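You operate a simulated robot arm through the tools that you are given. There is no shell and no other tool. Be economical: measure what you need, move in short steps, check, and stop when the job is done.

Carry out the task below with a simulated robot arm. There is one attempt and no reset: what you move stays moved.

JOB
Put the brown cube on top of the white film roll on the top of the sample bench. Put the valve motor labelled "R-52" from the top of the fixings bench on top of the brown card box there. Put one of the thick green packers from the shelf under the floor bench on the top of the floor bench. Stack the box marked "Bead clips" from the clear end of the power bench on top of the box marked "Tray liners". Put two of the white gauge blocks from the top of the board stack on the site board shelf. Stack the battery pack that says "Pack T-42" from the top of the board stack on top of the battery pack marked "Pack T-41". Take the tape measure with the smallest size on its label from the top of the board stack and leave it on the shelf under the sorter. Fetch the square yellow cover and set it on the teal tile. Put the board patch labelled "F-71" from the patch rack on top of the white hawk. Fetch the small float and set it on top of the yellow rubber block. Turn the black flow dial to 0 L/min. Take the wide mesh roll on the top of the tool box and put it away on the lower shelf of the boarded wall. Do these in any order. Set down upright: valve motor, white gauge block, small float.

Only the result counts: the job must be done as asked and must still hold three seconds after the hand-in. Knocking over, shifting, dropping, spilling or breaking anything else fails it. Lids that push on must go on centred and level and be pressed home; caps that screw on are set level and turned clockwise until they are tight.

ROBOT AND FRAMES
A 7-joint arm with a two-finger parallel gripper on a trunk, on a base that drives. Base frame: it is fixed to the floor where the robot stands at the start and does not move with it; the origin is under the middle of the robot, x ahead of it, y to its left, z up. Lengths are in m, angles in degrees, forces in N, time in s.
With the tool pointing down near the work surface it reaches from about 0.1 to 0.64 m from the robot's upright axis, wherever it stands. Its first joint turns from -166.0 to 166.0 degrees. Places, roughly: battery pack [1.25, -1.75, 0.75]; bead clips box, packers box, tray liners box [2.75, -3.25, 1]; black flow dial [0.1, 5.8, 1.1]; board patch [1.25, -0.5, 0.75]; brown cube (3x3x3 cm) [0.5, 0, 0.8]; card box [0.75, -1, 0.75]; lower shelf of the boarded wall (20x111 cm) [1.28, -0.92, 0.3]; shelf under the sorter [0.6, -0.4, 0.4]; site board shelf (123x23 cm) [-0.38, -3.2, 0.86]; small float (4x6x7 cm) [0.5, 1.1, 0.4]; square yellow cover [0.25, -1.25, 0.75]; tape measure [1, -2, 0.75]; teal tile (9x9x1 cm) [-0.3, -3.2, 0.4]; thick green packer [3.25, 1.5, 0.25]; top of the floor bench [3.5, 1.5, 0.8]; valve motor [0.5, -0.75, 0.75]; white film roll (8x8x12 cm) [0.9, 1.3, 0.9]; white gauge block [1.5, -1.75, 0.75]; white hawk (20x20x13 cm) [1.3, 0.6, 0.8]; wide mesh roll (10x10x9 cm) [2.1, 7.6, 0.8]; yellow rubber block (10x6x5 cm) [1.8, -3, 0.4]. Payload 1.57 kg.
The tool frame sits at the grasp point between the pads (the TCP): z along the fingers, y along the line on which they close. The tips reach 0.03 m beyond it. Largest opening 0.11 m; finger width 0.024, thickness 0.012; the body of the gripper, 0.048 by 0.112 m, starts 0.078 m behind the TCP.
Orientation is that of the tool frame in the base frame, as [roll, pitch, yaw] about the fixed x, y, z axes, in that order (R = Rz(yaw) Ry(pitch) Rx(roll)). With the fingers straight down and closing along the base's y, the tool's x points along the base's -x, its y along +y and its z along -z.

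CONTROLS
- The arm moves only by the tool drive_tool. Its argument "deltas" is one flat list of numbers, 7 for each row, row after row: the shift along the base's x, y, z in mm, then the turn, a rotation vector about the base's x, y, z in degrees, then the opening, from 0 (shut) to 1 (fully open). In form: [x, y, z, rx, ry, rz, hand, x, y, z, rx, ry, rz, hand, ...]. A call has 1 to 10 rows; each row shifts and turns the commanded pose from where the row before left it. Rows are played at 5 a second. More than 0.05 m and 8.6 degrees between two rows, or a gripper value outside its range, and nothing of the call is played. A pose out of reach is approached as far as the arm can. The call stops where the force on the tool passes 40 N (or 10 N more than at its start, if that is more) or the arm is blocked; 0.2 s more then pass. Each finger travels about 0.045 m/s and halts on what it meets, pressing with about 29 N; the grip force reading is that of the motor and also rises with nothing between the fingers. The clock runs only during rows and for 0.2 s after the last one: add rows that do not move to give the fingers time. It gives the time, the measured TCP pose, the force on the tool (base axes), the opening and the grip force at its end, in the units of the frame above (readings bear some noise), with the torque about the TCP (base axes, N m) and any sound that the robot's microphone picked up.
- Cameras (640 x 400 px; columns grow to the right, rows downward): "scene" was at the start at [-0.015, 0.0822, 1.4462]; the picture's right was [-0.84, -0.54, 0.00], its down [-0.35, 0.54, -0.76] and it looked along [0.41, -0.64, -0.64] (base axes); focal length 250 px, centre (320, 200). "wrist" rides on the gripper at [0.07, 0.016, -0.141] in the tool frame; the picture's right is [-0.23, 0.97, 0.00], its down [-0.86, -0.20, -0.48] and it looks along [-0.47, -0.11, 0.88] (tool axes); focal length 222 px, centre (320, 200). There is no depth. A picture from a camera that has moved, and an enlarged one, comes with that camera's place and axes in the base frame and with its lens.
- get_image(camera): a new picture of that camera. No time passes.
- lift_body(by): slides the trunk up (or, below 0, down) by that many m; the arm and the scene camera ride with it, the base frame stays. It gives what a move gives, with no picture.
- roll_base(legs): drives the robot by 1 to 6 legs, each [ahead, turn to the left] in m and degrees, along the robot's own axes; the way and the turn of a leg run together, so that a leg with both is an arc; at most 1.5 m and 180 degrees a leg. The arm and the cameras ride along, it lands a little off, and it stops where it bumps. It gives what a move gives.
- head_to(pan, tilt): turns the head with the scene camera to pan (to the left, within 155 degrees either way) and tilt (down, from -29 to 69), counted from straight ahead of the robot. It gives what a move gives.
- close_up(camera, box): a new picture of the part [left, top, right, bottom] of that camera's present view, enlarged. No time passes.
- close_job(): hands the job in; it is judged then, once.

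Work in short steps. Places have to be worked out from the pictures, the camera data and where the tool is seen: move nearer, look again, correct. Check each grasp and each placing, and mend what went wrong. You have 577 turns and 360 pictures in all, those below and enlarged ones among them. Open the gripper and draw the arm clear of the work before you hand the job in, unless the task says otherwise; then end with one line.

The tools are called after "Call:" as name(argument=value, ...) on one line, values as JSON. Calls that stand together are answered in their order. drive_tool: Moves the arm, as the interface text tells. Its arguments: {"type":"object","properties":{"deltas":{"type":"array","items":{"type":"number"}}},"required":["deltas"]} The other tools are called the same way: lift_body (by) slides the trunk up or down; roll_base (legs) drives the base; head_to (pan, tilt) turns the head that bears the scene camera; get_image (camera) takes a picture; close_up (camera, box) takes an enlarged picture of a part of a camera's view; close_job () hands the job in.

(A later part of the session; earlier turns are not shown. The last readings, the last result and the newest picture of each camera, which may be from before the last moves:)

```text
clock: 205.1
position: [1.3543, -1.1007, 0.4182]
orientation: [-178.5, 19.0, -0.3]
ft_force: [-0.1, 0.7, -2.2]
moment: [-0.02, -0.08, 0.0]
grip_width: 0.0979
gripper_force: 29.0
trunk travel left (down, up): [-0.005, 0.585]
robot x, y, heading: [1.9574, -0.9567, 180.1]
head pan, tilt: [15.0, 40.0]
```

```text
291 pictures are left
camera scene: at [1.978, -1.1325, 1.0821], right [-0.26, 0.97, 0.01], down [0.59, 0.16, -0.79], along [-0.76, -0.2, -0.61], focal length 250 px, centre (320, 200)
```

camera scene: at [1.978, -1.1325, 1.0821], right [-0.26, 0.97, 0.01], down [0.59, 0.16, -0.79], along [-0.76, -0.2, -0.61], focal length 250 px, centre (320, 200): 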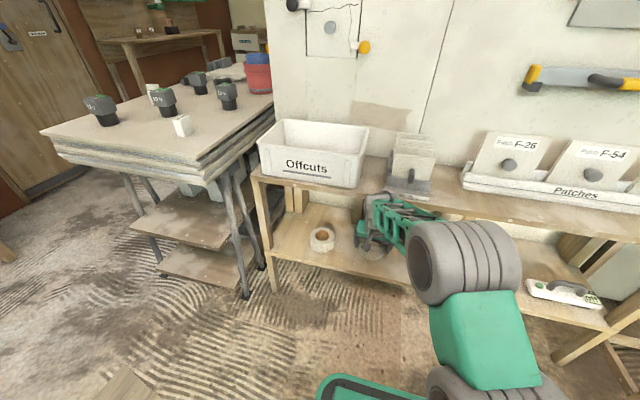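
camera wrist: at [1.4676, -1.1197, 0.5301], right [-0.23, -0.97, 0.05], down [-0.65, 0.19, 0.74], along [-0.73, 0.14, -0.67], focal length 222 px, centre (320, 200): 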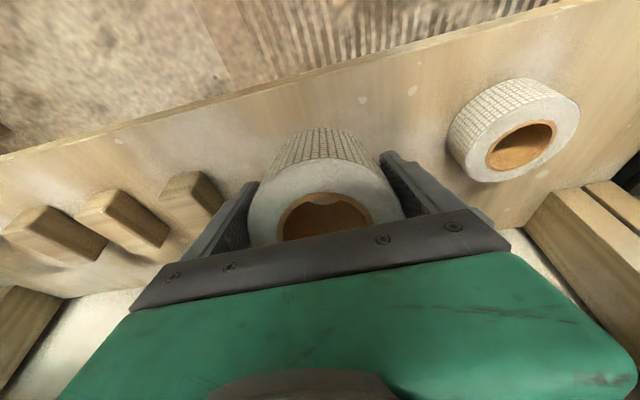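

The reading lags the command by 25 mm and the head camera shifted: some arm part is pressing on the upper shelf. I back out immediately.

Call:
drive_tool(deltas=[40, 0, 0, 0, 0, 0, 0.2, 45, 0, 0, 0, 0, 0, 0.2, 0, 0, 0, 0, 0, 0, 0.2])

Call:
get_image(camera="scene")

```text
clock: 205.9
position: [1.4175, -1.1025, 0.4213]
orientation: [-179.2, 20.3, -0.6]
ft_force: [-0.5, 0.5, -2.6]
moment: [-0.01, -0.02, -0.01]
grip_width: 0.0978
gripper_force: 29.0
trunk travel left (down, up): [-0.005, 0.585]
robot x, y, heading: [1.9551, -0.9532, 179.6]
head pan, tilt: [15.0, 40.0]
```

```text
290 pictures are left
camera scene: at [1.9338, -1.1327, 1.0764], right [-0.26, 0.97, 0.0], down [0.62, 0.16, -0.77], along [-0.74, -0.2, -0.64], focal length 250 px, centre (320, 200)
```

scene: 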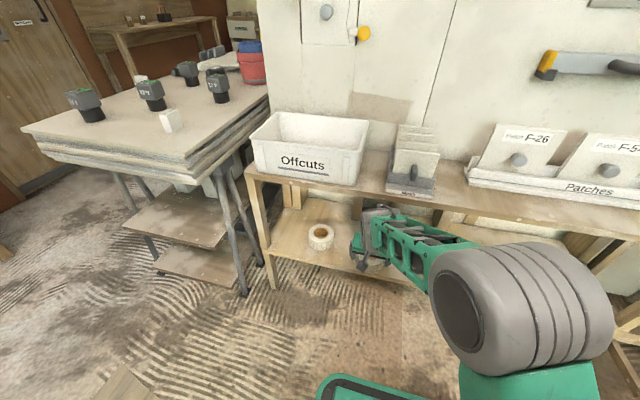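

Bench items are unmoved. I increase the tilt to ~33° so the wrist clears the upper shelf, lower a bit, then go in again.

Call:
drive_tool(deltas=[20, 0, 0, 0, 6.5, 0, 0.2, 20, 0, -15, 0, 6.5, 0, 0.2, 0, 0, -20, 0, 0, 0, 0.2, -40, 0, 0, 0, 0, 0, 0.2, -40, 0, 0, 0, 0, 0, 0.2, -20, 0, 0, 0, 0, 0, 0.2, 0, 0, 0, 0, 0, 0, 0.2])

Call:
get_image(camera="scene")

Call:
get_image(camera="wrist")

```text
clock: 207.5
position: [1.3531, -1.1022, 0.3871]
orientation: [-179.3, 33.1, -0.8]
ft_force: [-0.2, 0.2, -2.8]
moment: [0.04, -0.07, 0.01]
grip_width: 0.0978
gripper_force: 29.0
trunk travel left (down, up): [-0.005, 0.585]
robot x, y, heading: [1.9582, -0.9577, 179.8]
head pan, tilt: [15.0, 40.0]
```

```text
289 pictures are left
camera scene: at [1.9345, -1.1327, 1.0763], right [-0.26, 0.97, 0.0], down [0.62, 0.16, -0.77], along [-0.74, -0.2, -0.64], focal length 250 px, centre (320, 200)
```

scene: 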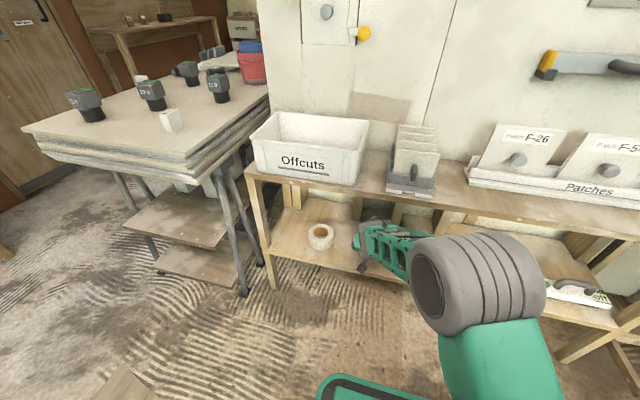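

```text
288 pictures are left
camera wrist: at [1.4897, -1.1209, 0.4666], right [-0.21, -0.97, 0.12], down [-0.45, 0.2, 0.87], along [-0.87, 0.13, -0.48], focal length 222 px, centre (320, 200)
```

wrist: 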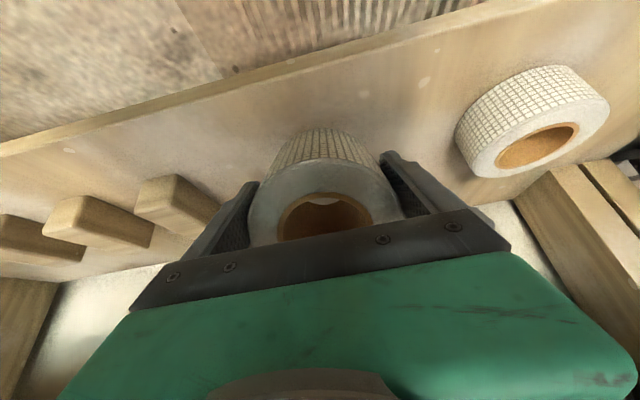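

No contact this time. I move in 20 mm and lower gently until the roll's lower edge touches the shelf.

Call:
drive_tool(deltas=[-20, 0, 0, 0, 0, 0, 0.2, 0, 0, -15, 0, 0, 0, 0.2, 0, 0, -10, 0, 0, 0, 0.2, 0, 0, -6, 0, 0, 0, 0.2, 0, 0, -4, 0, 0, 0, 0.2])

Call:
get_image(camera="wrist")

```text
clock: 208.7
position: [1.3263, -1.1046, 0.361]
orientation: [-180.0, 34.4, -1.1]
ft_force: [2.4, 0.2, 10.3]
moment: [0.06, -0.14, -0.01]
grip_width: 0.0978
gripper_force: 29.3
trunk travel left (down, up): [-0.005, 0.585]
robot x, y, heading: [1.9539, -0.9548, 179.6]
head pan, tilt: [15.0, 40.0]
stopped in row 5: the force on the tool passed its limit (the readings are from after the stop); the commanded pose is now the measured one
```

```text
287 pictures are left
camera wrist: at [1.4651, -1.123, 0.4388], right [-0.21, -0.97, 0.13], down [-0.43, 0.21, 0.88], along [-0.88, 0.13, -0.46], focal length 222 px, centre (320, 200)
```

wrist: 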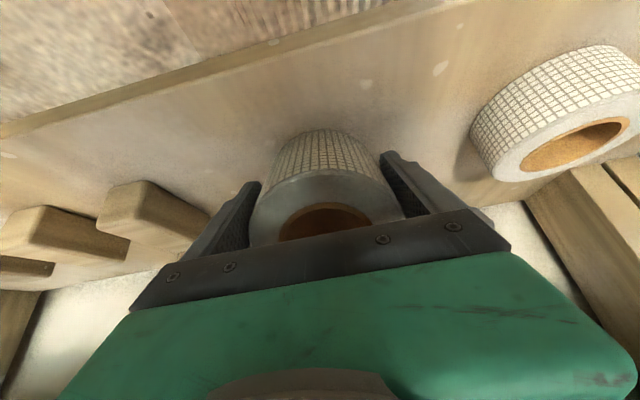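

The roll touched and pivots in the grip toward upright. I press a few more millimetres to flatten it.

Call:
drive_tool(deltas=[0, 0, -4, 0, 0, 0, 0.2, 0, 0, -4, 0, 0, 0, 0.2, 0, 0, -4, 0, 0, 0, 0.2])

Call:
drive_tool(deltas=[0, 0, -4, 0, 0, 0, 0.2, 0, 0, -4, 0, 0, 0, 0.2])

Call:
get_image(camera="wrist")

```text
clock: 209.5
position: [1.3255, -1.1045, 0.3527]
orientation: [-180.0, 34.8, -1.1]
ft_force: [-11.0, 0.9, 32.2]
moment: [0.1, 0.49, 0.07]
grip_width: 0.0976
gripper_force: 28.7
trunk travel left (down, up): [-0.005, 0.585]
robot x, y, heading: [1.9559, -0.9523, 179.6]
head pan, tilt: [15.0, 40.0]
```

```text
clock: 210.1
position: [1.3311, -1.1039, 0.3351]
orientation: [-179.6, 33.5, -0.8]
ft_force: [-0.3, -0.8, -1.1]
moment: [0.01, -0.15, -0.03]
grip_width: 0.0924
gripper_force: 29.0
trunk travel left (down, up): [-0.005, 0.585]
robot x, y, heading: [1.9571, -0.9544, 179.8]
head pan, tilt: [15.0, 40.0]
```

```text
286 pictures are left
camera wrist: at [1.4688, -1.1227, 0.4145], right [-0.21, -0.97, 0.12], down [-0.44, 0.2, 0.87], along [-0.87, 0.13, -0.47], focal length 222 px, centre (320, 200)
```

wrist: 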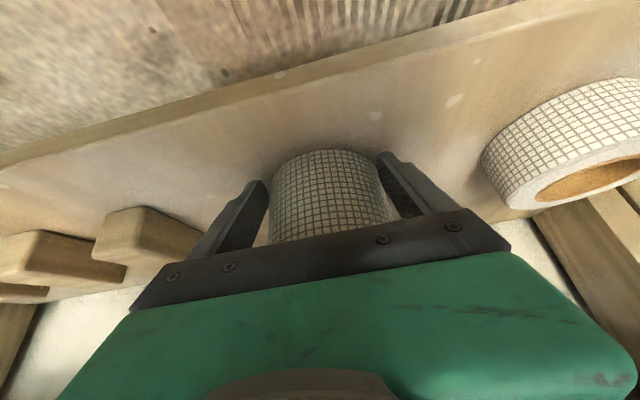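

The roll is standing flat on the shelf now. I open and pull straight back.

Call:
drive_tool(deltas=[0, 0, 0, 0, 0, 0, 1, 0, 0, 2, 0, 0, 0, 1, 10, 0, 2, 0, 0, 0, 1, 35, 0, 0, 0, 0, 0, 1, 45, 0, 0, 0, 0, 0, 1, 45, 0, 0, 0, 0, 0, 1, 45, 0, 10, 0, 0, 0, 1])

Call:
get_image(camera="wrist")

```text
clock: 211.7
position: [1.5075, -1.1021, 0.3527]
orientation: [-179.7, 34.1, -1.1]
ft_force: [0.7, 0.0, 0.8]
moment: [-0.01, -0.01, -0.01]
grip_width: 0.1101
gripper_force: 0.1
trunk travel left (down, up): [-0.005, 0.585]
robot x, y, heading: [1.9586, -0.9553, 179.4]
head pan, tilt: [15.0, 40.0]
```

```text
285 pictures are left
camera wrist: at [1.6462, -1.1213, 0.4309], right [-0.21, -0.97, 0.12], down [-0.44, 0.21, 0.88], along [-0.88, 0.13, -0.47], focal length 222 px, centre (320, 200)
```

wrist: 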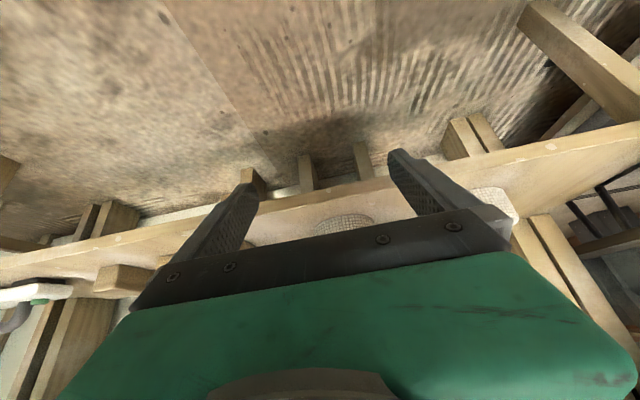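

Roll delivered. I back away, restore the arm to tool-down and raise the trunk to look at the patch rack and board stack.

Call:
roll_base(legs=[[-0.25, 0]])

Call:
drive_tool(deltas=[0, 10, 40, 0, -8.5, 0, 1, 0, 10, 40, 0, -8.5, 0, 1, 0, 10, 40, 0, -8.5, 0, 1, 0, 10, 40, 0, -8.5, 0, 1, 0, 10, 20, 0, 0, 0, 1])

Call:
lift_body(by=0.4)

Call:
get_image(camera="scene")

```text
clock: 213.6
position: [1.7582, -1.1035, 0.3537]
orientation: [-179.8, 34.1, -1.2]
ft_force: [0.4, -0.1, -0.1]
moment: [-0.02, 0.0, 0.02]
grip_width: 0.1098
gripper_force: 0.0
trunk travel left (down, up): [-0.005, 0.585]
robot x, y, heading: [2.211, -0.9553, 179.6]
head pan, tilt: [15.0, 40.0]
```

```text
clock: 214.8
position: [1.7581, -1.0537, 0.5324]
orientation: [-179.2, 0.1, -0.8]
ft_force: [-0.2, 0.5, -0.3]
moment: [0.04, 0.01, 0.02]
grip_width: 0.1101
gripper_force: 0.0
trunk travel left (down, up): [-0.005, 0.585]
robot x, y, heading: [2.2081, -0.9571, 179.8]
head pan, tilt: [15.0, 40.0]
```

```text
clock: 218.6
position: [1.7588, -1.0535, 0.9318]
orientation: [-179.2, 0.1, -1.0]
ft_force: [0.0, -0.2, 0.6]
moment: [-0.01, 0.04, -0.01]
grip_width: 0.1098
gripper_force: 0.0
trunk travel left (down, up): [-0.405, 0.185]
robot x, y, heading: [2.2076, -0.9587, 179.6]
head pan, tilt: [15.0, 40.0]
```

```text
284 pictures are left
camera scene: at [2.1859, -1.1336, 1.4763], right [-0.25, 0.97, 0.0], down [0.62, 0.16, -0.77], along [-0.74, -0.19, -0.64], focal length 250 px, centre (320, 200)
```

scene: 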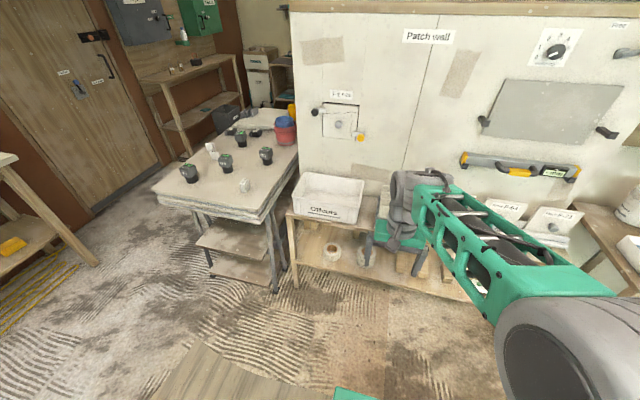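

I zoom onto the board stack and then the patch rack.

Call:
close_up(camera="scene", box=[150, 90, 310, 220])

Call:
head_to(pan=-30, tilt=30)

Call:
get_image(camera="scene")

```text
3.08 times, centred on (230, 155) of scene
camera zoom: at [2.1859, -1.1336, 1.4763], right [-0.25, 0.97, 0.0], down [0.62, 0.16, -0.77], along [-0.74, -0.19, -0.64], focal length 768 px, centre (597, 338)
```

zoom: 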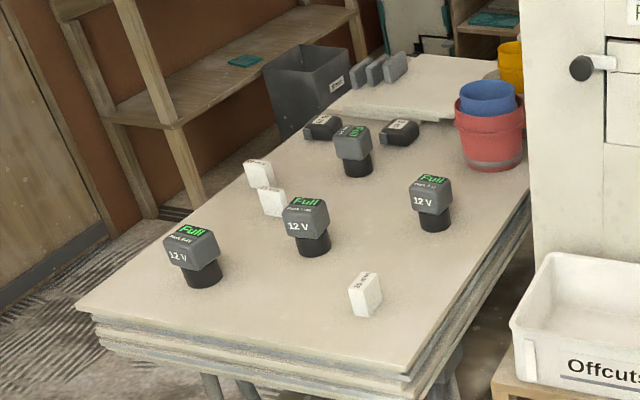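

```text
clock: 219.7
position: [1.7586, -1.053, 0.9327]
orientation: [-179.3, 0.1, -1.0]
ft_force: [-0.2, 0.1, -0.4]
moment: [-0.02, -0.02, 0.0]
grip_width: 0.1101
gripper_force: 0.1
trunk travel left (down, up): [-0.405, 0.185]
robot x, y, heading: [2.2068, -0.9542, 179.7]
head pan, tilt: [-30.0, 30.0]
```

```text
282 pictures are left
camera scene: at [2.19, -1.0665, 1.4917], right [0.5, 0.86, 0.0], down [0.43, -0.25, -0.87], along [-0.75, 0.44, -0.5], focal length 250 px, centre (320, 200)
```

scene: 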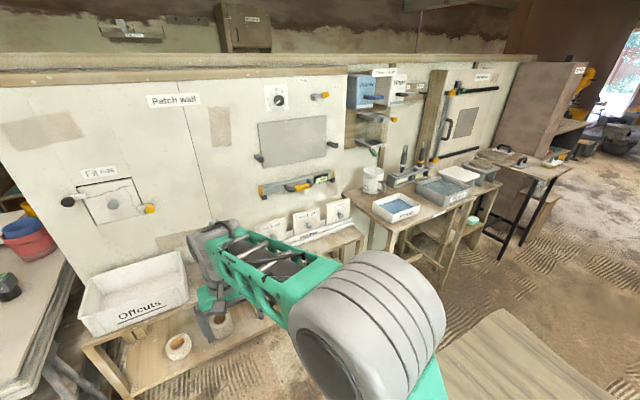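

I zoom in on the patches and the white hawk.

Call:
close_up(camera="scene", box=[240, 170, 380, 260])

Call:
close_up(camera="scene", box=[350, 120, 590, 270])

```text
4.44 times, centred on (310, 215) of scene
camera zoom: at [2.19, -1.0665, 1.4917], right [0.5, 0.86, 0.0], down [0.43, -0.25, -0.87], along [-0.75, 0.44, -0.5], focal length 1110 px, centre (364, 133)
```

zoom: 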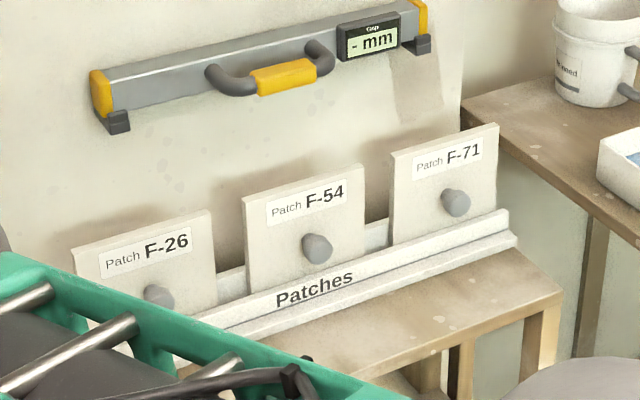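

```text
2.67 times, centred on (470, 195) of scene
camera zoom: at [2.19, -1.0665, 1.4917], right [0.5, 0.86, 0.0], down [0.43, -0.25, -0.87], along [-0.75, 0.44, -0.5], focal length 666 px, centre (-80, 213)
```

zoom: 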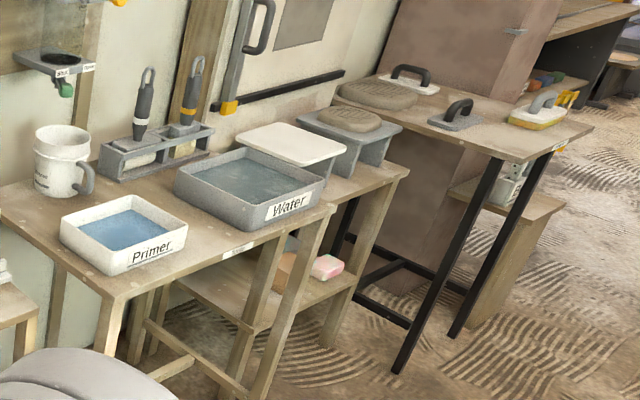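

F-71 is the right-hand patch with a knob at about (1.28, -0.41, 0.75). I'll take it by its knob with a horizontal tool. I drive to face it.

Call:
roll_base(legs=[[0, -90], [0.52, 0], [0, 90], [0.12, 0]])

Call:
head_to(pan=0, tilt=40)

Call:
get_image(camera="scene")

```text
clock: 231.3
position: [1.6512, -0.5264, 0.9326]
orientation: [-179.1, 0.1, -1.5]
ft_force: [-0.5, 1.2, 0.3]
moment: [0.03, 0.04, 0.02]
grip_width: 0.11
gripper_force: 0.1
trunk travel left (down, up): [-0.405, 0.185]
robot x, y, heading: [2.1045, -0.4325, 179.3]
head pan, tilt: [-30.0, 30.0]
```

```text
clock: 232.2
position: [1.6504, -0.5256, 0.9329]
orientation: [-179.2, 0.2, -1.5]
ft_force: [0.1, 0.3, 0.3]
moment: [0.0, 0.03, -0.02]
grip_width: 0.11
gripper_force: 0.1
trunk travel left (down, up): [-0.405, 0.185]
robot x, y, heading: [2.1059, -0.4328, 178.9]
head pan, tilt: [0.0, 40.0]
```

```text
279 pictures are left
camera scene: at [2.0751, -0.5888, 1.4764], right [0.02, 1.0, 0.0], down [0.64, -0.01, -0.77], along [-0.77, 0.01, -0.64], focal length 250 px, centre (320, 200)
```

scene: 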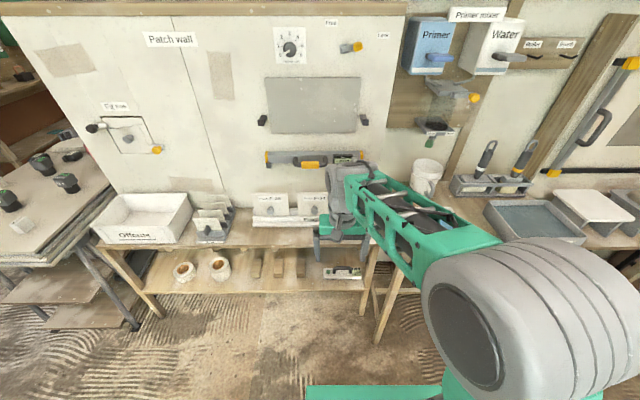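

I tilt the tool to horizontal in front of the rack while extending.

Call:
drive_tool(deltas=[-15, 11, 0, 0, 8.5, 0, 0.7, -15, 11, 0, 0, 8.5, 0, 0.7, -15, 11, 0, 0, 8.5, 0, 0.7, -15, 11, 0, 0, 8.5, 0, 0.7, -15, 11, 0, 0, 8.5, 0, 0.7, -15, 11, 0, 0, 8.5, 0, 0.7, -15, 11, 0, 0, 8.5, 0, 0.7, -15, 11, 0, 0, 8.5, 0, 0.7, -15, 11, 0, 0, 8.5, 0, 0.7, -15, 11, 0, 0, 8.5, 0, 0.7])

Call:
get_image(camera="scene")

Call:
get_image(camera="wrist")

```text
clock: 234.4
position: [1.5012, -0.4171, 0.9303]
orientation: [163.3, 84.9, -17.6]
ft_force: [0.2, 0.6, -0.1]
moment: [0.03, 0.02, 0.03]
grip_width: 0.077
gripper_force: 0.0
trunk travel left (down, up): [-0.405, 0.185]
robot x, y, heading: [2.1028, -0.4356, 179.3]
head pan, tilt: [0.0, 40.0]
```

```text
278 pictures are left
camera scene: at [2.0752, -0.5888, 1.4764], right [0.02, 1.0, 0.0], down [0.64, -0.01, -0.77], along [-0.77, 0.01, -0.64], focal length 250 px, centre (320, 200)
```

scene: 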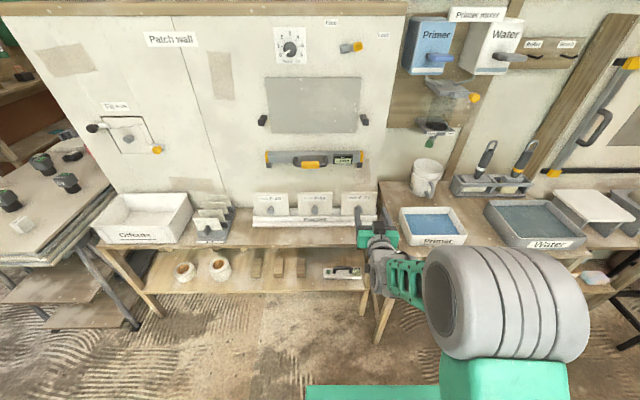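

```text
277 pictures are left
camera wrist: at [1.6489, -0.4365, 0.8739], right [-0.04, -0.97, 0.25], down [0.41, 0.21, 0.89], along [-0.91, 0.13, 0.39], focal length 222 px, centre (320, 200)
```

wrist: 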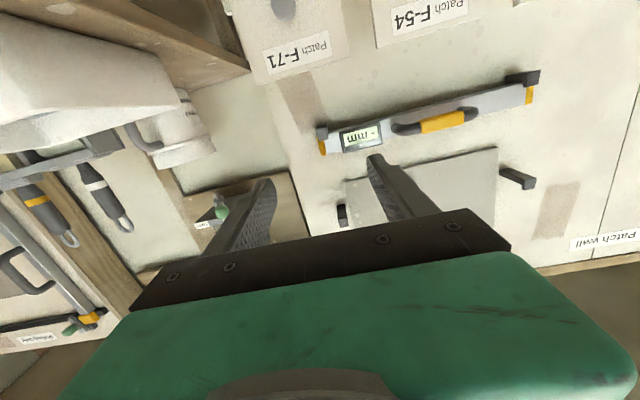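

I zoom on F-71 from the scene camera to locate the knob.

Call:
close_up(camera="scene", box=[310, 180, 420, 260])

```text
5.00 times, centred on (365, 220) of scene
camera zoom: at [2.0752, -0.5888, 1.4764], right [0.02, 1.0, 0.0], down [0.64, -0.01, -0.77], along [-0.77, 0.01, -0.64], focal length 1248 px, centre (95, 100)
```

zoom: 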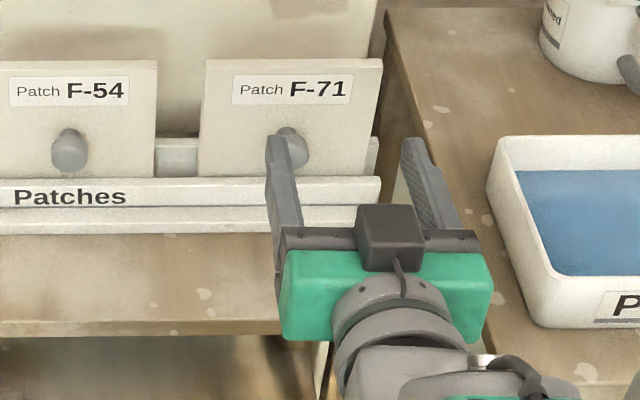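

Knob centre ≈ (1.257, -0.404, 0.739). I nose the tool down slightly (≈76°) so its rear clears the bench, descend in front of the rack, and check.

Call:
drive_tool(deltas=[0, 6, -40, 0, -4.5, 0, 0.7, 0, 7, -40, 0, -4.5, 0, 0.7, 0, 0, -45, 0, 0, 0, 0.7, 0, 0, -45, 0, 0, 0, 0.7, -20, 0, -18, 0, 0, 0, 0.7, -45, 0, 0, 0, 0, 0, 0.7, -45, 0, 0, 0, 0, 0, 0.7, 0, 0, 0, 0, 0, 0, 0.7])

Call:
get_image(camera="wrist")

Call:
close_up(camera="scene", box=[310, 180, 420, 260])

```text
clock: 236.2
position: [1.3927, -0.4029, 0.7434]
orientation: [174.7, 76.0, -6.4]
ft_force: [-0.5, -0.7, -0.2]
moment: [0.0, 0.04, 0.04]
grip_width: 0.0769
gripper_force: 0.1
trunk travel left (down, up): [-0.405, 0.185]
robot x, y, heading: [2.1009, -0.4346, 179.0]
head pan, tilt: [0.0, 40.0]
```

```text
275 pictures are left
camera wrist: at [1.5476, -0.4218, 0.7096], right [-0.08, -0.97, 0.24], down [0.26, 0.22, 0.94], along [-0.96, 0.13, 0.24], focal length 222 px, centre (320, 200)
```

wrist: 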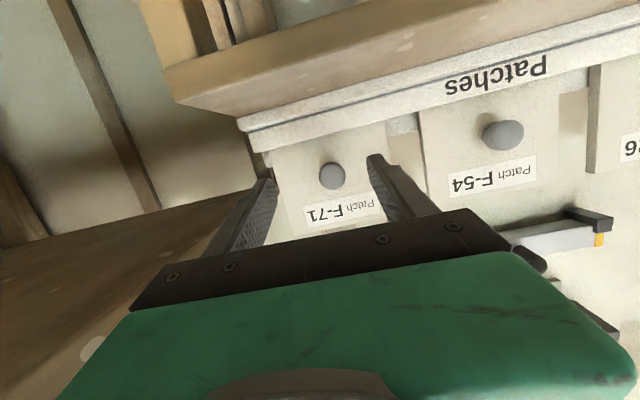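

```text
5.00 times, centred on (365, 220) of scene
camera zoom: at [2.0748, -0.5889, 1.4763], right [0.02, 1.0, 0.0], down [0.64, -0.01, -0.77], along [-0.77, 0.01, -0.64], focal length 1248 px, centre (95, 100)
```

zoom: 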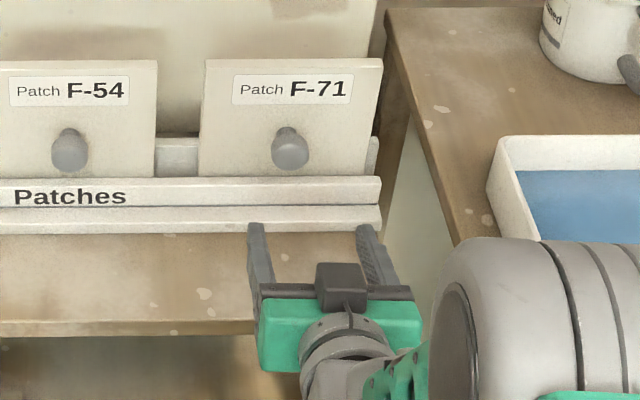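

Knob refined to (1.262, -0.406, 0.749). I advance around it.

Call:
drive_tool(deltas=[-30, -2, 3, 0, 0, 0, 0.6, -40, -1, 4, 0, 0, 0, 0.6, -35, 0, 0, 0, 0, 0, 0.6, -12, 0, 0, 0, 0, 0, 0.6, 0, 0, 0, 0, 0, 0, 0.6])

Call:
get_image(camera="wrist")

Call:
close_up(camera="scene", box=[310, 180, 420, 260])

```text
clock: 237.4
position: [1.2742, -0.4047, 0.7491]
orientation: [174.7, 75.9, -6.3]
ft_force: [-0.4, 0.7, -0.8]
moment: [0.01, 0.02, 0.0]
grip_width: 0.0657
gripper_force: 0.1
trunk travel left (down, up): [-0.405, 0.185]
robot x, y, heading: [2.1012, -0.4342, 178.8]
head pan, tilt: [0.0, 40.0]
```

```text
273 pictures are left
camera wrist: at [1.4302, -0.4251, 0.7165], right [-0.08, -0.97, 0.24], down [0.26, 0.22, 0.94], along [-0.96, 0.13, 0.24], focal length 222 px, centre (320, 200)
```

wrist: 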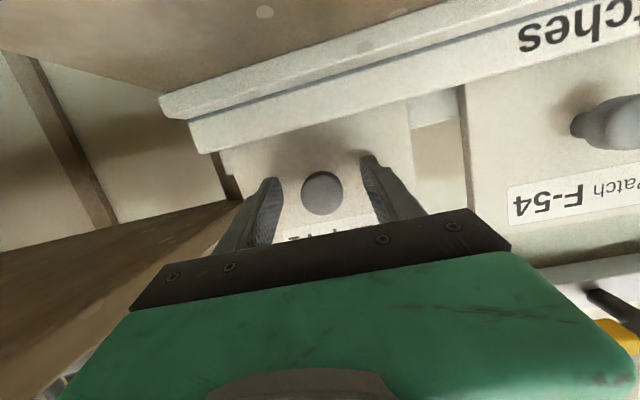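

```text
5.00 times, centred on (365, 220) of scene
camera zoom: at [2.075, -0.5889, 1.4763], right [0.02, 1.0, 0.0], down [0.64, -0.01, -0.77], along [-0.77, 0.01, -0.64], focal length 1248 px, centre (95, 100)
```

zoom: 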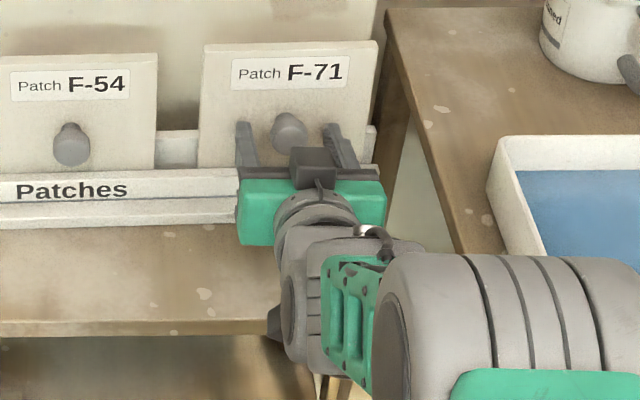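

The knob is between the fingers, though the rack seems nudged a few mm. I grip the knob here without pushing further.

Call:
drive_tool(deltas=[3, 0, 0, 0, 0, 0, 0.4, 0, 0, 0, 0, 0, 0, 0.2, 0, 0, 0, 0, 0, 0, 0.1, 0, 0, 0, 0, 0, 0, 0.1, 0, 0, 0, 0, 0, 0, 0.1])

Call:
get_image(camera="wrist")

Call:
close_up(camera="scene", box=[310, 180, 420, 260])

```text
clock: 238.6
position: [1.2776, -0.4068, 0.7504]
orientation: [174.6, 76.0, -6.4]
ft_force: [-2.6, -1.4, 0.4]
moment: [-0.05, 0.19, 0.34]
grip_width: 0.0316
gripper_force: 29.3
trunk travel left (down, up): [-0.405, 0.185]
robot x, y, heading: [2.1095, -0.4343, 179.2]
head pan, tilt: [0.0, 40.0]
```

```text
271 pictures are left
camera wrist: at [1.4326, -0.4253, 0.7172], right [-0.07, -0.97, 0.24], down [0.26, 0.22, 0.94], along [-0.96, 0.13, 0.24], focal length 222 px, centre (320, 200)
```

wrist: 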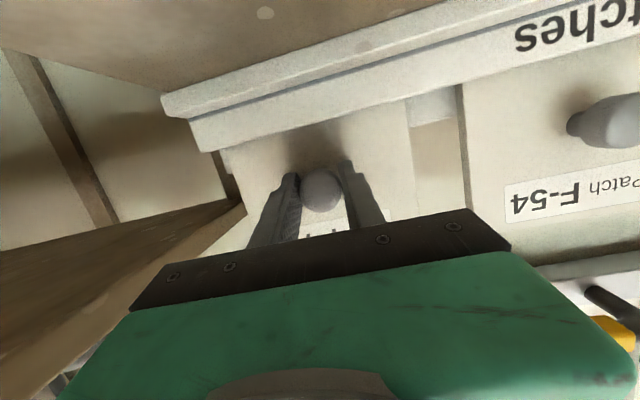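

```text
5.00 times, centred on (365, 220) of scene
camera zoom: at [2.0748, -0.5889, 1.4763], right [0.02, 1.0, 0.0], down [0.64, -0.01, -0.77], along [-0.77, 0.01, -0.64], focal length 1248 px, centre (95, 100)
```

zoom: 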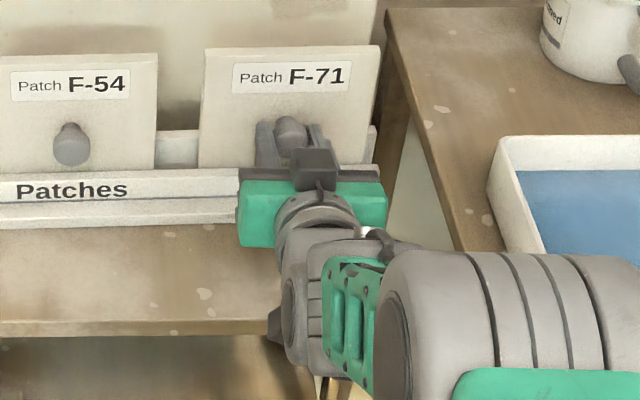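

Knob gripped (0.0316). I lift the patch straight up out of the slot.

Call:
drive_tool(deltas=[0, 0, 15, 0, 0, 0, 0.1, 0, 0, 20, 0, 0, 0, 0.1, 0, 0, 25, 0, 0, 0, 0.1, 0, 0, 30, 0, 0, 0, 0.1])

Call:
close_up(camera="scene", box=[250, 160, 420, 260])

```text
clock: 239.6
position: [1.2779, -0.4045, 0.8404]
orientation: [174.7, 75.9, -6.5]
ft_force: [-0.3, 0.7, -2.6]
moment: [-0.01, -0.06, 0.02]
grip_width: 0.0312
gripper_force: 28.9
trunk travel left (down, up): [-0.405, 0.185]
robot x, y, heading: [2.1013, -0.4316, 179.1]
head pan, tilt: [0.0, 40.0]
```

```text
3.76 times, centred on (335, 210) of scene
camera zoom: at [2.0748, -0.5889, 1.4763], right [0.02, 1.0, 0.0], down [0.64, -0.01, -0.77], along [-0.77, 0.01, -0.64], focal length 940 px, centre (264, 162)
```

zoom: 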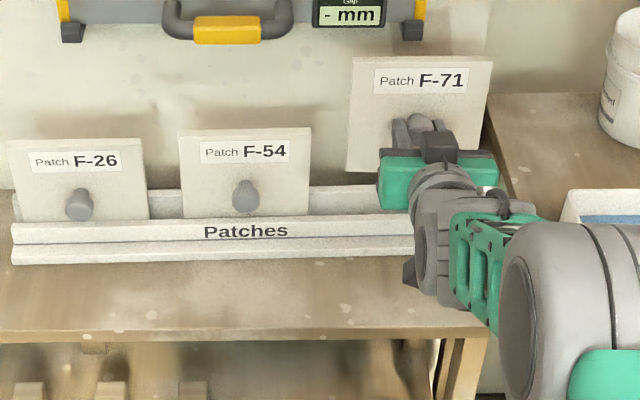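

F-71 is free. I retract, then rotate the tool to pointing down so the patch lies horizontal.

Call:
drive_tool(deltas=[20, 0, 40, 0, 0, 0, 0.1, 40, 0, 20, 0, 0, 0, 0.1, 40, 0, 20, 0, 0, 0, 0.1, 40, 0, 0, 0, 0, 0, 0.1, 20, 0, 0, 0, -8.5, 0, 0.1, 20, 0, 0, 0, -8.5, 0, 0.1, 15, 0, 0, 0, -8.5, 0, 0.1, 10, 0, 0, 0, -8.5, 0, 0.1])

Call:
drive_tool(deltas=[10, 0, 0, 0, -8.5, 0, 0.1, 10, 0, 0, 0, -8.5, 0, 0.1, 10, 0, 0, 0, -8.5, 0, 0.1, 10, 0, 0, 0, -8.5, 0, 0.1, 0, 0, 0, 0, -8, 0, 0.1])

Call:
get_image(camera="scene")

Call:
get_image(camera="wrist")

```text
clock: 241.4
position: [1.484, -0.4057, 0.9199]
orientation: [179.5, 41.7, -2.1]
ft_force: [0.8, 0.2, -1.8]
moment: [0.0, -0.03, -0.01]
grip_width: 0.0311
gripper_force: 28.6
trunk travel left (down, up): [-0.405, 0.185]
robot x, y, heading: [2.1002, -0.4338, 179.0]
head pan, tilt: [0.0, 40.0]
```

```text
clock: 242.6
position: [1.5222, -0.4065, 0.9216]
orientation: [-179.1, 0.0, -1.6]
ft_force: [0.9, 0.3, -2.2]
moment: [0.01, -0.03, 0.0]
grip_width: 0.0312
gripper_force: 29.4
trunk travel left (down, up): [-0.405, 0.185]
robot x, y, heading: [2.0998, -0.4376, 179.3]
head pan, tilt: [0.0, 40.0]
```

```text
268 pictures are left
camera scene: at [2.0749, -0.5889, 1.4763], right [0.02, 1.0, 0.0], down [0.64, -0.01, -0.77], along [-0.77, 0.01, -0.64], focal length 250 px, centre (320, 200)
```

scene: 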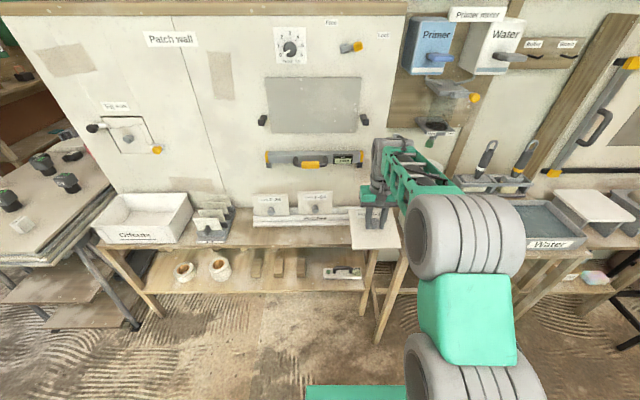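

```text
267 pictures are left
camera wrist: at [1.5929, -0.4257, 1.0634], right [-0.25, -0.97, -0.01], down [-0.85, 0.22, 0.48], along [-0.46, 0.13, -0.88], focal length 222 px, centre (320, 200)
```

wrist: 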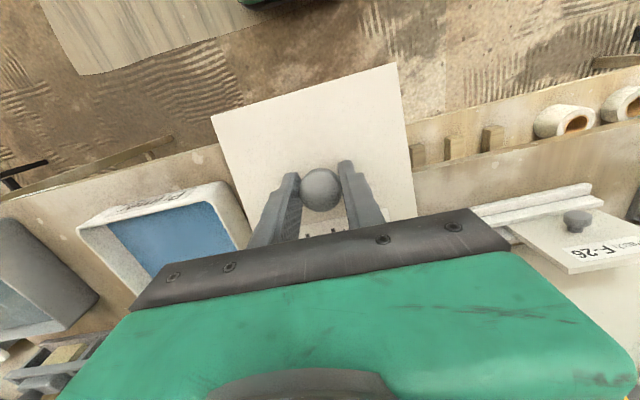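

I correct the residual tilt (-14°) so the patch is level and check.

Call:
drive_tool(deltas=[0, 0, 0, 0, -7, 0, 0.1, 0, 0, 0, 0, -7, 0, 0.1, 0, 0, 0, 0, 0, 0, 0.1])

Call:
close_up(camera="scene", box=[310, 160, 440, 260])

Call:
get_image(camera="wrist")

```text
clock: 243.4
position: [1.5229, -0.4062, 0.9206]
orientation: [-178.7, -14.0, -1.6]
ft_force: [-0.1, -0.1, -2.6]
moment: [0.01, -0.07, 0.01]
grip_width: 0.0314
gripper_force: 29.5
trunk travel left (down, up): [-0.405, 0.185]
robot x, y, heading: [2.0995, -0.4307, 179.2]
head pan, tilt: [0.0, 40.0]
```

```text
4.00 times, centred on (375, 210) of scene
camera zoom: at [2.0745, -0.589, 1.4763], right [0.02, 1.0, 0.0], down [0.64, -0.01, -0.77], along [-0.77, 0.01, -0.64], focal length 998 px, centre (100, 160)
```

zoom: 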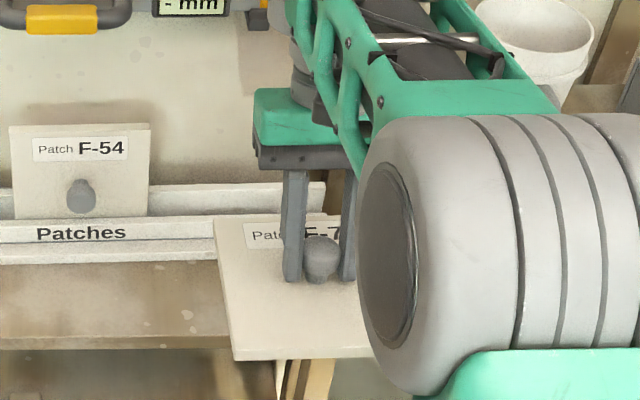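

```text
265 pictures are left
camera wrist: at [1.5565, -0.4254, 1.0748], right [-0.24, -0.97, -0.07], down [-0.94, 0.22, 0.26], along [-0.24, 0.13, -0.96], focal length 222 px, centre (320, 200)
```

wrist: 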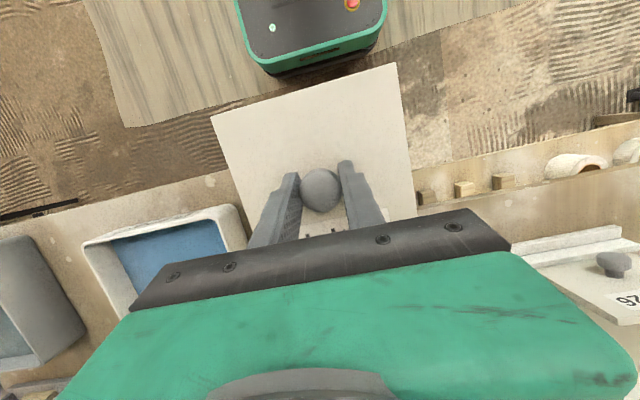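

The patch is level. I raise and pull it closer, then drive over to the hawk.

Call:
drive_tool(deltas=[30, 0, 40, 0, 0, 0, 0.1, 40, 0, 30, 0, 0, 0, 0.1, 40, 0, 10, 0, 0, 0, 0.1])

Call:
roll_base(legs=[[-0.15, 0], [0, -90], [0.95, 0], [0, 90]])

Call:
head_to(pan=10, tilt=38)

Call:
get_image(camera="scene")

```text
clock: 244.2
position: [1.6345, -0.4079, 0.9985]
orientation: [-178.8, -14.0, -1.7]
ft_force: [0.0, -0.1, -2.1]
moment: [0.01, -0.03, -0.02]
grip_width: 0.031
gripper_force: 29.4
trunk travel left (down, up): [-0.405, 0.185]
robot x, y, heading: [2.1044, -0.435, 179.3]
head pan, tilt: [0.0, 40.0]
```

```text
clock: 257.9
position: [1.7904, 0.5406, 1.0002]
orientation: [-178.8, -13.9, -0.4]
ft_force: [0.5, -0.1, -2.0]
moment: [-0.01, 0.0, 0.0]
grip_width: 0.0311
gripper_force: 29.0
trunk travel left (down, up): [-0.405, 0.185]
robot x, y, heading: [2.2575, 0.5257, -180.0]
head pan, tilt: [0.0, 40.0]
```

```text
clock: 258.6
position: [1.7905, 0.5421, 0.9983]
orientation: [-178.8, -14.0, -0.4]
ft_force: [-0.6, -0.5, -2.7]
moment: [-0.01, 0.01, -0.05]
grip_width: 0.031
gripper_force: 28.7
trunk travel left (down, up): [-0.405, 0.185]
robot x, y, heading: [2.2615, 0.5239, -179.7]
head pan, tilt: [10.0, 38.0]
```

```text
264 pictures are left
camera scene: at [2.235, 0.3541, 1.4793], right [-0.18, 0.98, 0.0], down [0.61, 0.11, -0.79], along [-0.78, -0.14, -0.62], focal length 250 px, centre (320, 200)
```

scene: 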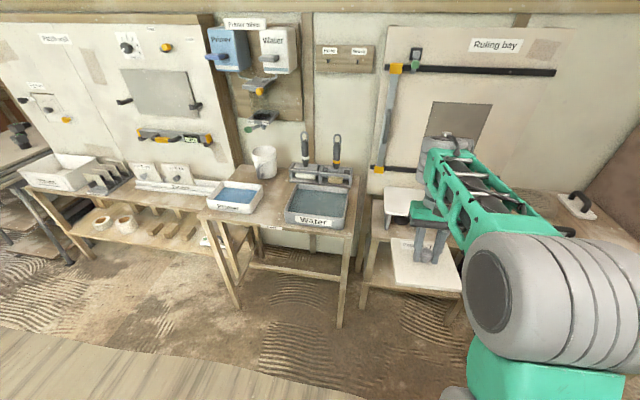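

I move 0.22 m closer and zoom on the hawk.

Call:
roll_base(legs=[[0.24, 0]])

Call:
head_to(pan=0, tilt=48)

Call:
get_image(camera="scene")

Call:
get_image(camera="wrist")

```text
clock: 260.4
position: [1.5482, 0.5389, 1.0005]
orientation: [-178.8, -13.8, -0.3]
ft_force: [0.2, -0.1, -1.7]
moment: [-0.01, 0.02, 0.01]
grip_width: 0.0308
gripper_force: 28.9
trunk travel left (down, up): [-0.405, 0.185]
robot x, y, heading: [2.0193, 0.5231, -179.5]
head pan, tilt: [10.0, 38.0]
```

```text
clock: 261.1
position: [1.5486, 0.5404, 0.9998]
orientation: [-178.8, -14.0, -0.3]
ft_force: [0.9, 0.5, -2.4]
moment: [-0.02, -0.02, -0.03]
grip_width: 0.0314
gripper_force: 29.5
trunk travel left (down, up): [-0.405, 0.185]
robot x, y, heading: [2.0173, 0.5219, -179.5]
head pan, tilt: [0.0, 48.0]
```

```text
263 pictures are left
camera scene: at [2.0001, 0.3677, 1.4649], right [-0.01, 1.0, 0.0], down [0.74, 0.01, -0.67], along [-0.67, 0.0, -0.74], focal length 250 px, centre (320, 200)
```

scene: 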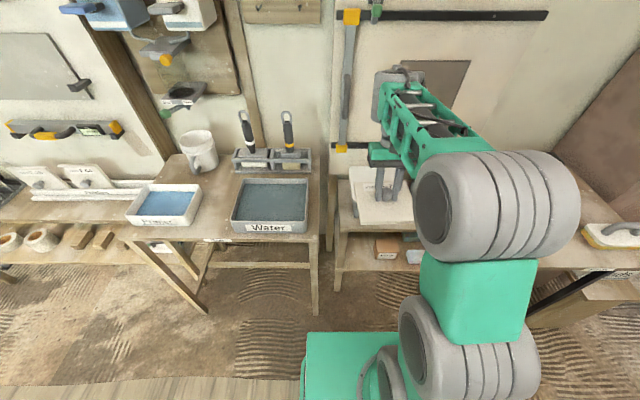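

```text
262 pictures are left
camera wrist: at [1.5838, 0.5207, 1.1534], right [-0.22, -0.97, -0.08], down [-0.95, 0.19, 0.26], along [-0.24, 0.13, -0.96], focal length 222 px, centre (320, 200)
```

wrist: 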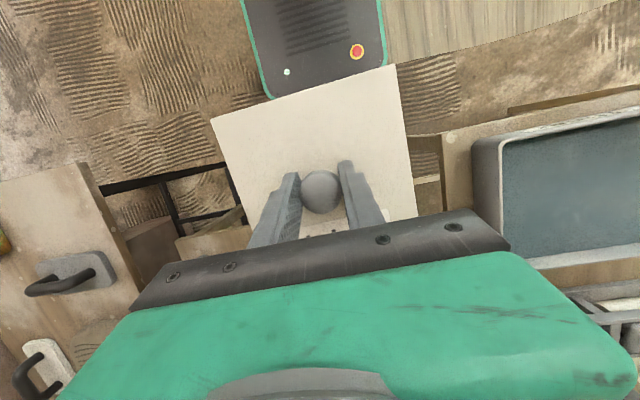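

The arm hides the hawk; I shift it aside to look.

Call:
drive_tool(deltas=[20, 45, 5, 0, 0, 0, 0.1, 10, 48, 5, 0, 0, 0, 0.1, 10, 48, 5, 0, 0, 0, 0.1, 0, 48, 5, 0, 0, 0, 0.1, 0, 48, 0, 0, 0, 0, 0.1])

Call:
close_up(camera="scene", box=[300, 130, 500, 270])

```text
clock: 262.3
position: [1.601, 0.7618, 0.9971]
orientation: [-178.7, -13.9, -0.3]
ft_force: [0.8, -0.5, -2.1]
moment: [0.01, -0.06, 0.01]
grip_width: 0.0312
gripper_force: 28.8
out of reach, approached as far as the arm can: row 3, 4, 5
trunk travel left (down, up): [-0.405, 0.185]
robot x, y, heading: [2.0188, 0.5244, -179.4]
head pan, tilt: [0.0, 48.0]
```

```text
2.86 times, centred on (400, 200) of scene
camera zoom: at [1.9996, 0.3671, 1.4648], right [-0.01, 1.0, 0.0], down [0.74, 0.01, -0.67], along [-0.67, 0.0, -0.74], focal length 713 px, centre (91, 200)
```

zoom: 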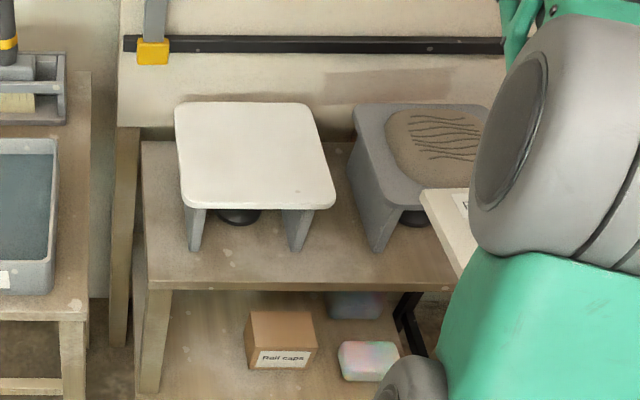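

The hawk plate is centred at (1.29, 0.588), top ≈0.78. I drive 0.15 m closer and bring the patch above it.

Call:
roll_base(legs=[[0.15, 0]])

```text
clock: 263.7
position: [1.4524, 0.7604, 0.9966]
orientation: [-178.8, -13.9, -0.4]
ft_force: [0.0, 0.8, -1.9]
moment: [-0.01, 0.03, 0.0]
grip_width: 0.031
gripper_force: 29.1
trunk travel left (down, up): [-0.405, 0.185]
robot x, y, heading: [1.8716, 0.5197, -179.7]
head pan, tilt: [0.0, 48.0]
```

I move diagonally to above the plate centre.

Call:
drive_tool(deltas=[-27, -29, -10, 0, 0, 0, 0.1, -27, -29, -10, 0, 0, 0, 0.1, -27, -29, -10, 0, 0, 0, 0.1, -27, -29, -15, 0, 0, 0, 0.1, -27, -29, -15, 0, 0, 0, 0.1, -27, -27, -15, 0, 0, 0, 0.1, 0, 0, 0, 0, 0, 0, 0.1])

Call:
close_up(camera="scene", box=[300, 100, 500, 240])

Call:
get_image(camera="wrist")

```text
clock: 265.3
position: [1.29, 0.5889, 0.921]
orientation: [-178.8, -13.9, -0.3]
ft_force: [-0.3, 0.0, -2.2]
moment: [0.0, -0.01, -0.02]
grip_width: 0.0312
gripper_force: 29.3
trunk travel left (down, up): [-0.405, 0.185]
robot x, y, heading: [1.8679, 0.5238, -179.5]
head pan, tilt: [0.0, 48.0]
```

```text
2.86 times, centred on (400, 170) of scene
camera zoom: at [1.8503, 0.3667, 1.4649], right [-0.01, 1.0, 0.0], down [0.74, 0.0, -0.67], along [-0.67, 0.0, -0.74], focal length 713 px, centre (91, 286)
```

zoom: 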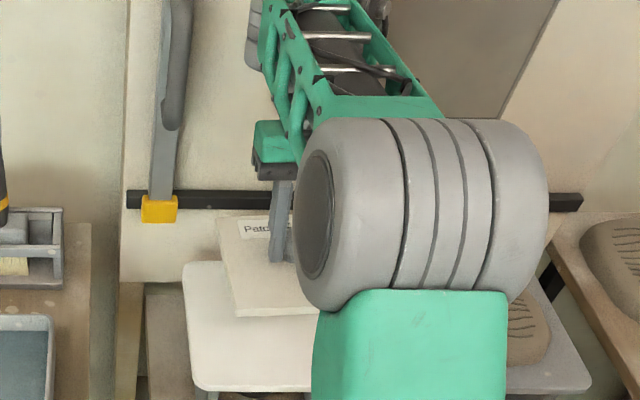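

```text
259 pictures are left
camera wrist: at [1.3246, 0.5703, 1.0754], right [-0.22, -0.97, -0.07], down [-0.94, 0.19, 0.26], along [-0.24, 0.13, -0.96], focal length 222 px, centre (320, 200)
```

wrist: 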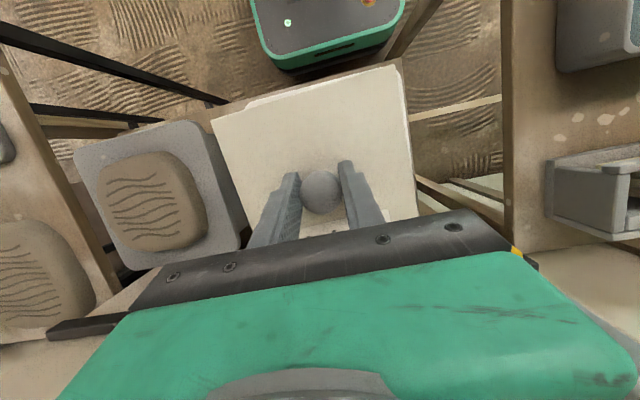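

Well aligned. I lower toward the plate, with small final steps.

Call:
drive_tool(deltas=[3, 0, -30, 0, 0, 0, 0.1, 3, 0, -25, 0, 0, 0, 0.1, 0, 0, -10, 0, 0, 0, 0.1, 0, 0, -5, 0, 0, 0, 0.1, 0, 0, -5, 0, 0, 0, 0.1, 0, 0, -4, 0, 0, 0, 0.1])

Call:
close_up(camera="scene", box=[300, 100, 500, 240])

```text
clock: 266.7
position: [1.2959, 0.5879, 0.8436]
orientation: [-178.7, -13.9, -0.4]
ft_force: [-0.1, -0.2, -2.1]
moment: [-0.01, 0.01, 0.01]
grip_width: 0.0312
gripper_force: 28.9
trunk travel left (down, up): [-0.405, 0.185]
robot x, y, heading: [1.8724, 0.5229, -179.8]
head pan, tilt: [0.0, 48.0]
```

```text
2.86 times, centred on (400, 170) of scene
camera zoom: at [1.8507, 0.3669, 1.4649], right [-0.01, 1.0, 0.0], down [0.74, 0.0, -0.67], along [-0.67, 0.0, -0.74], focal length 713 px, centre (91, 286)
```

zoom: 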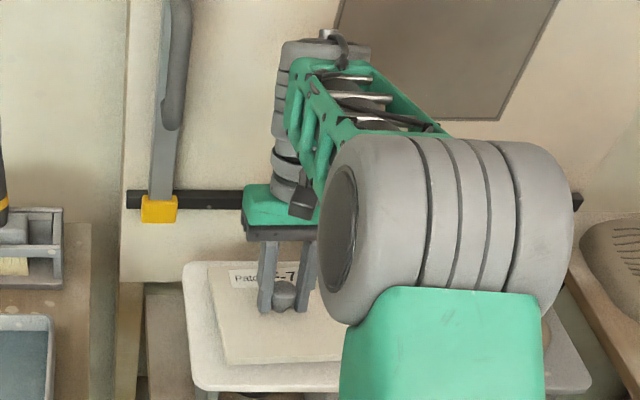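

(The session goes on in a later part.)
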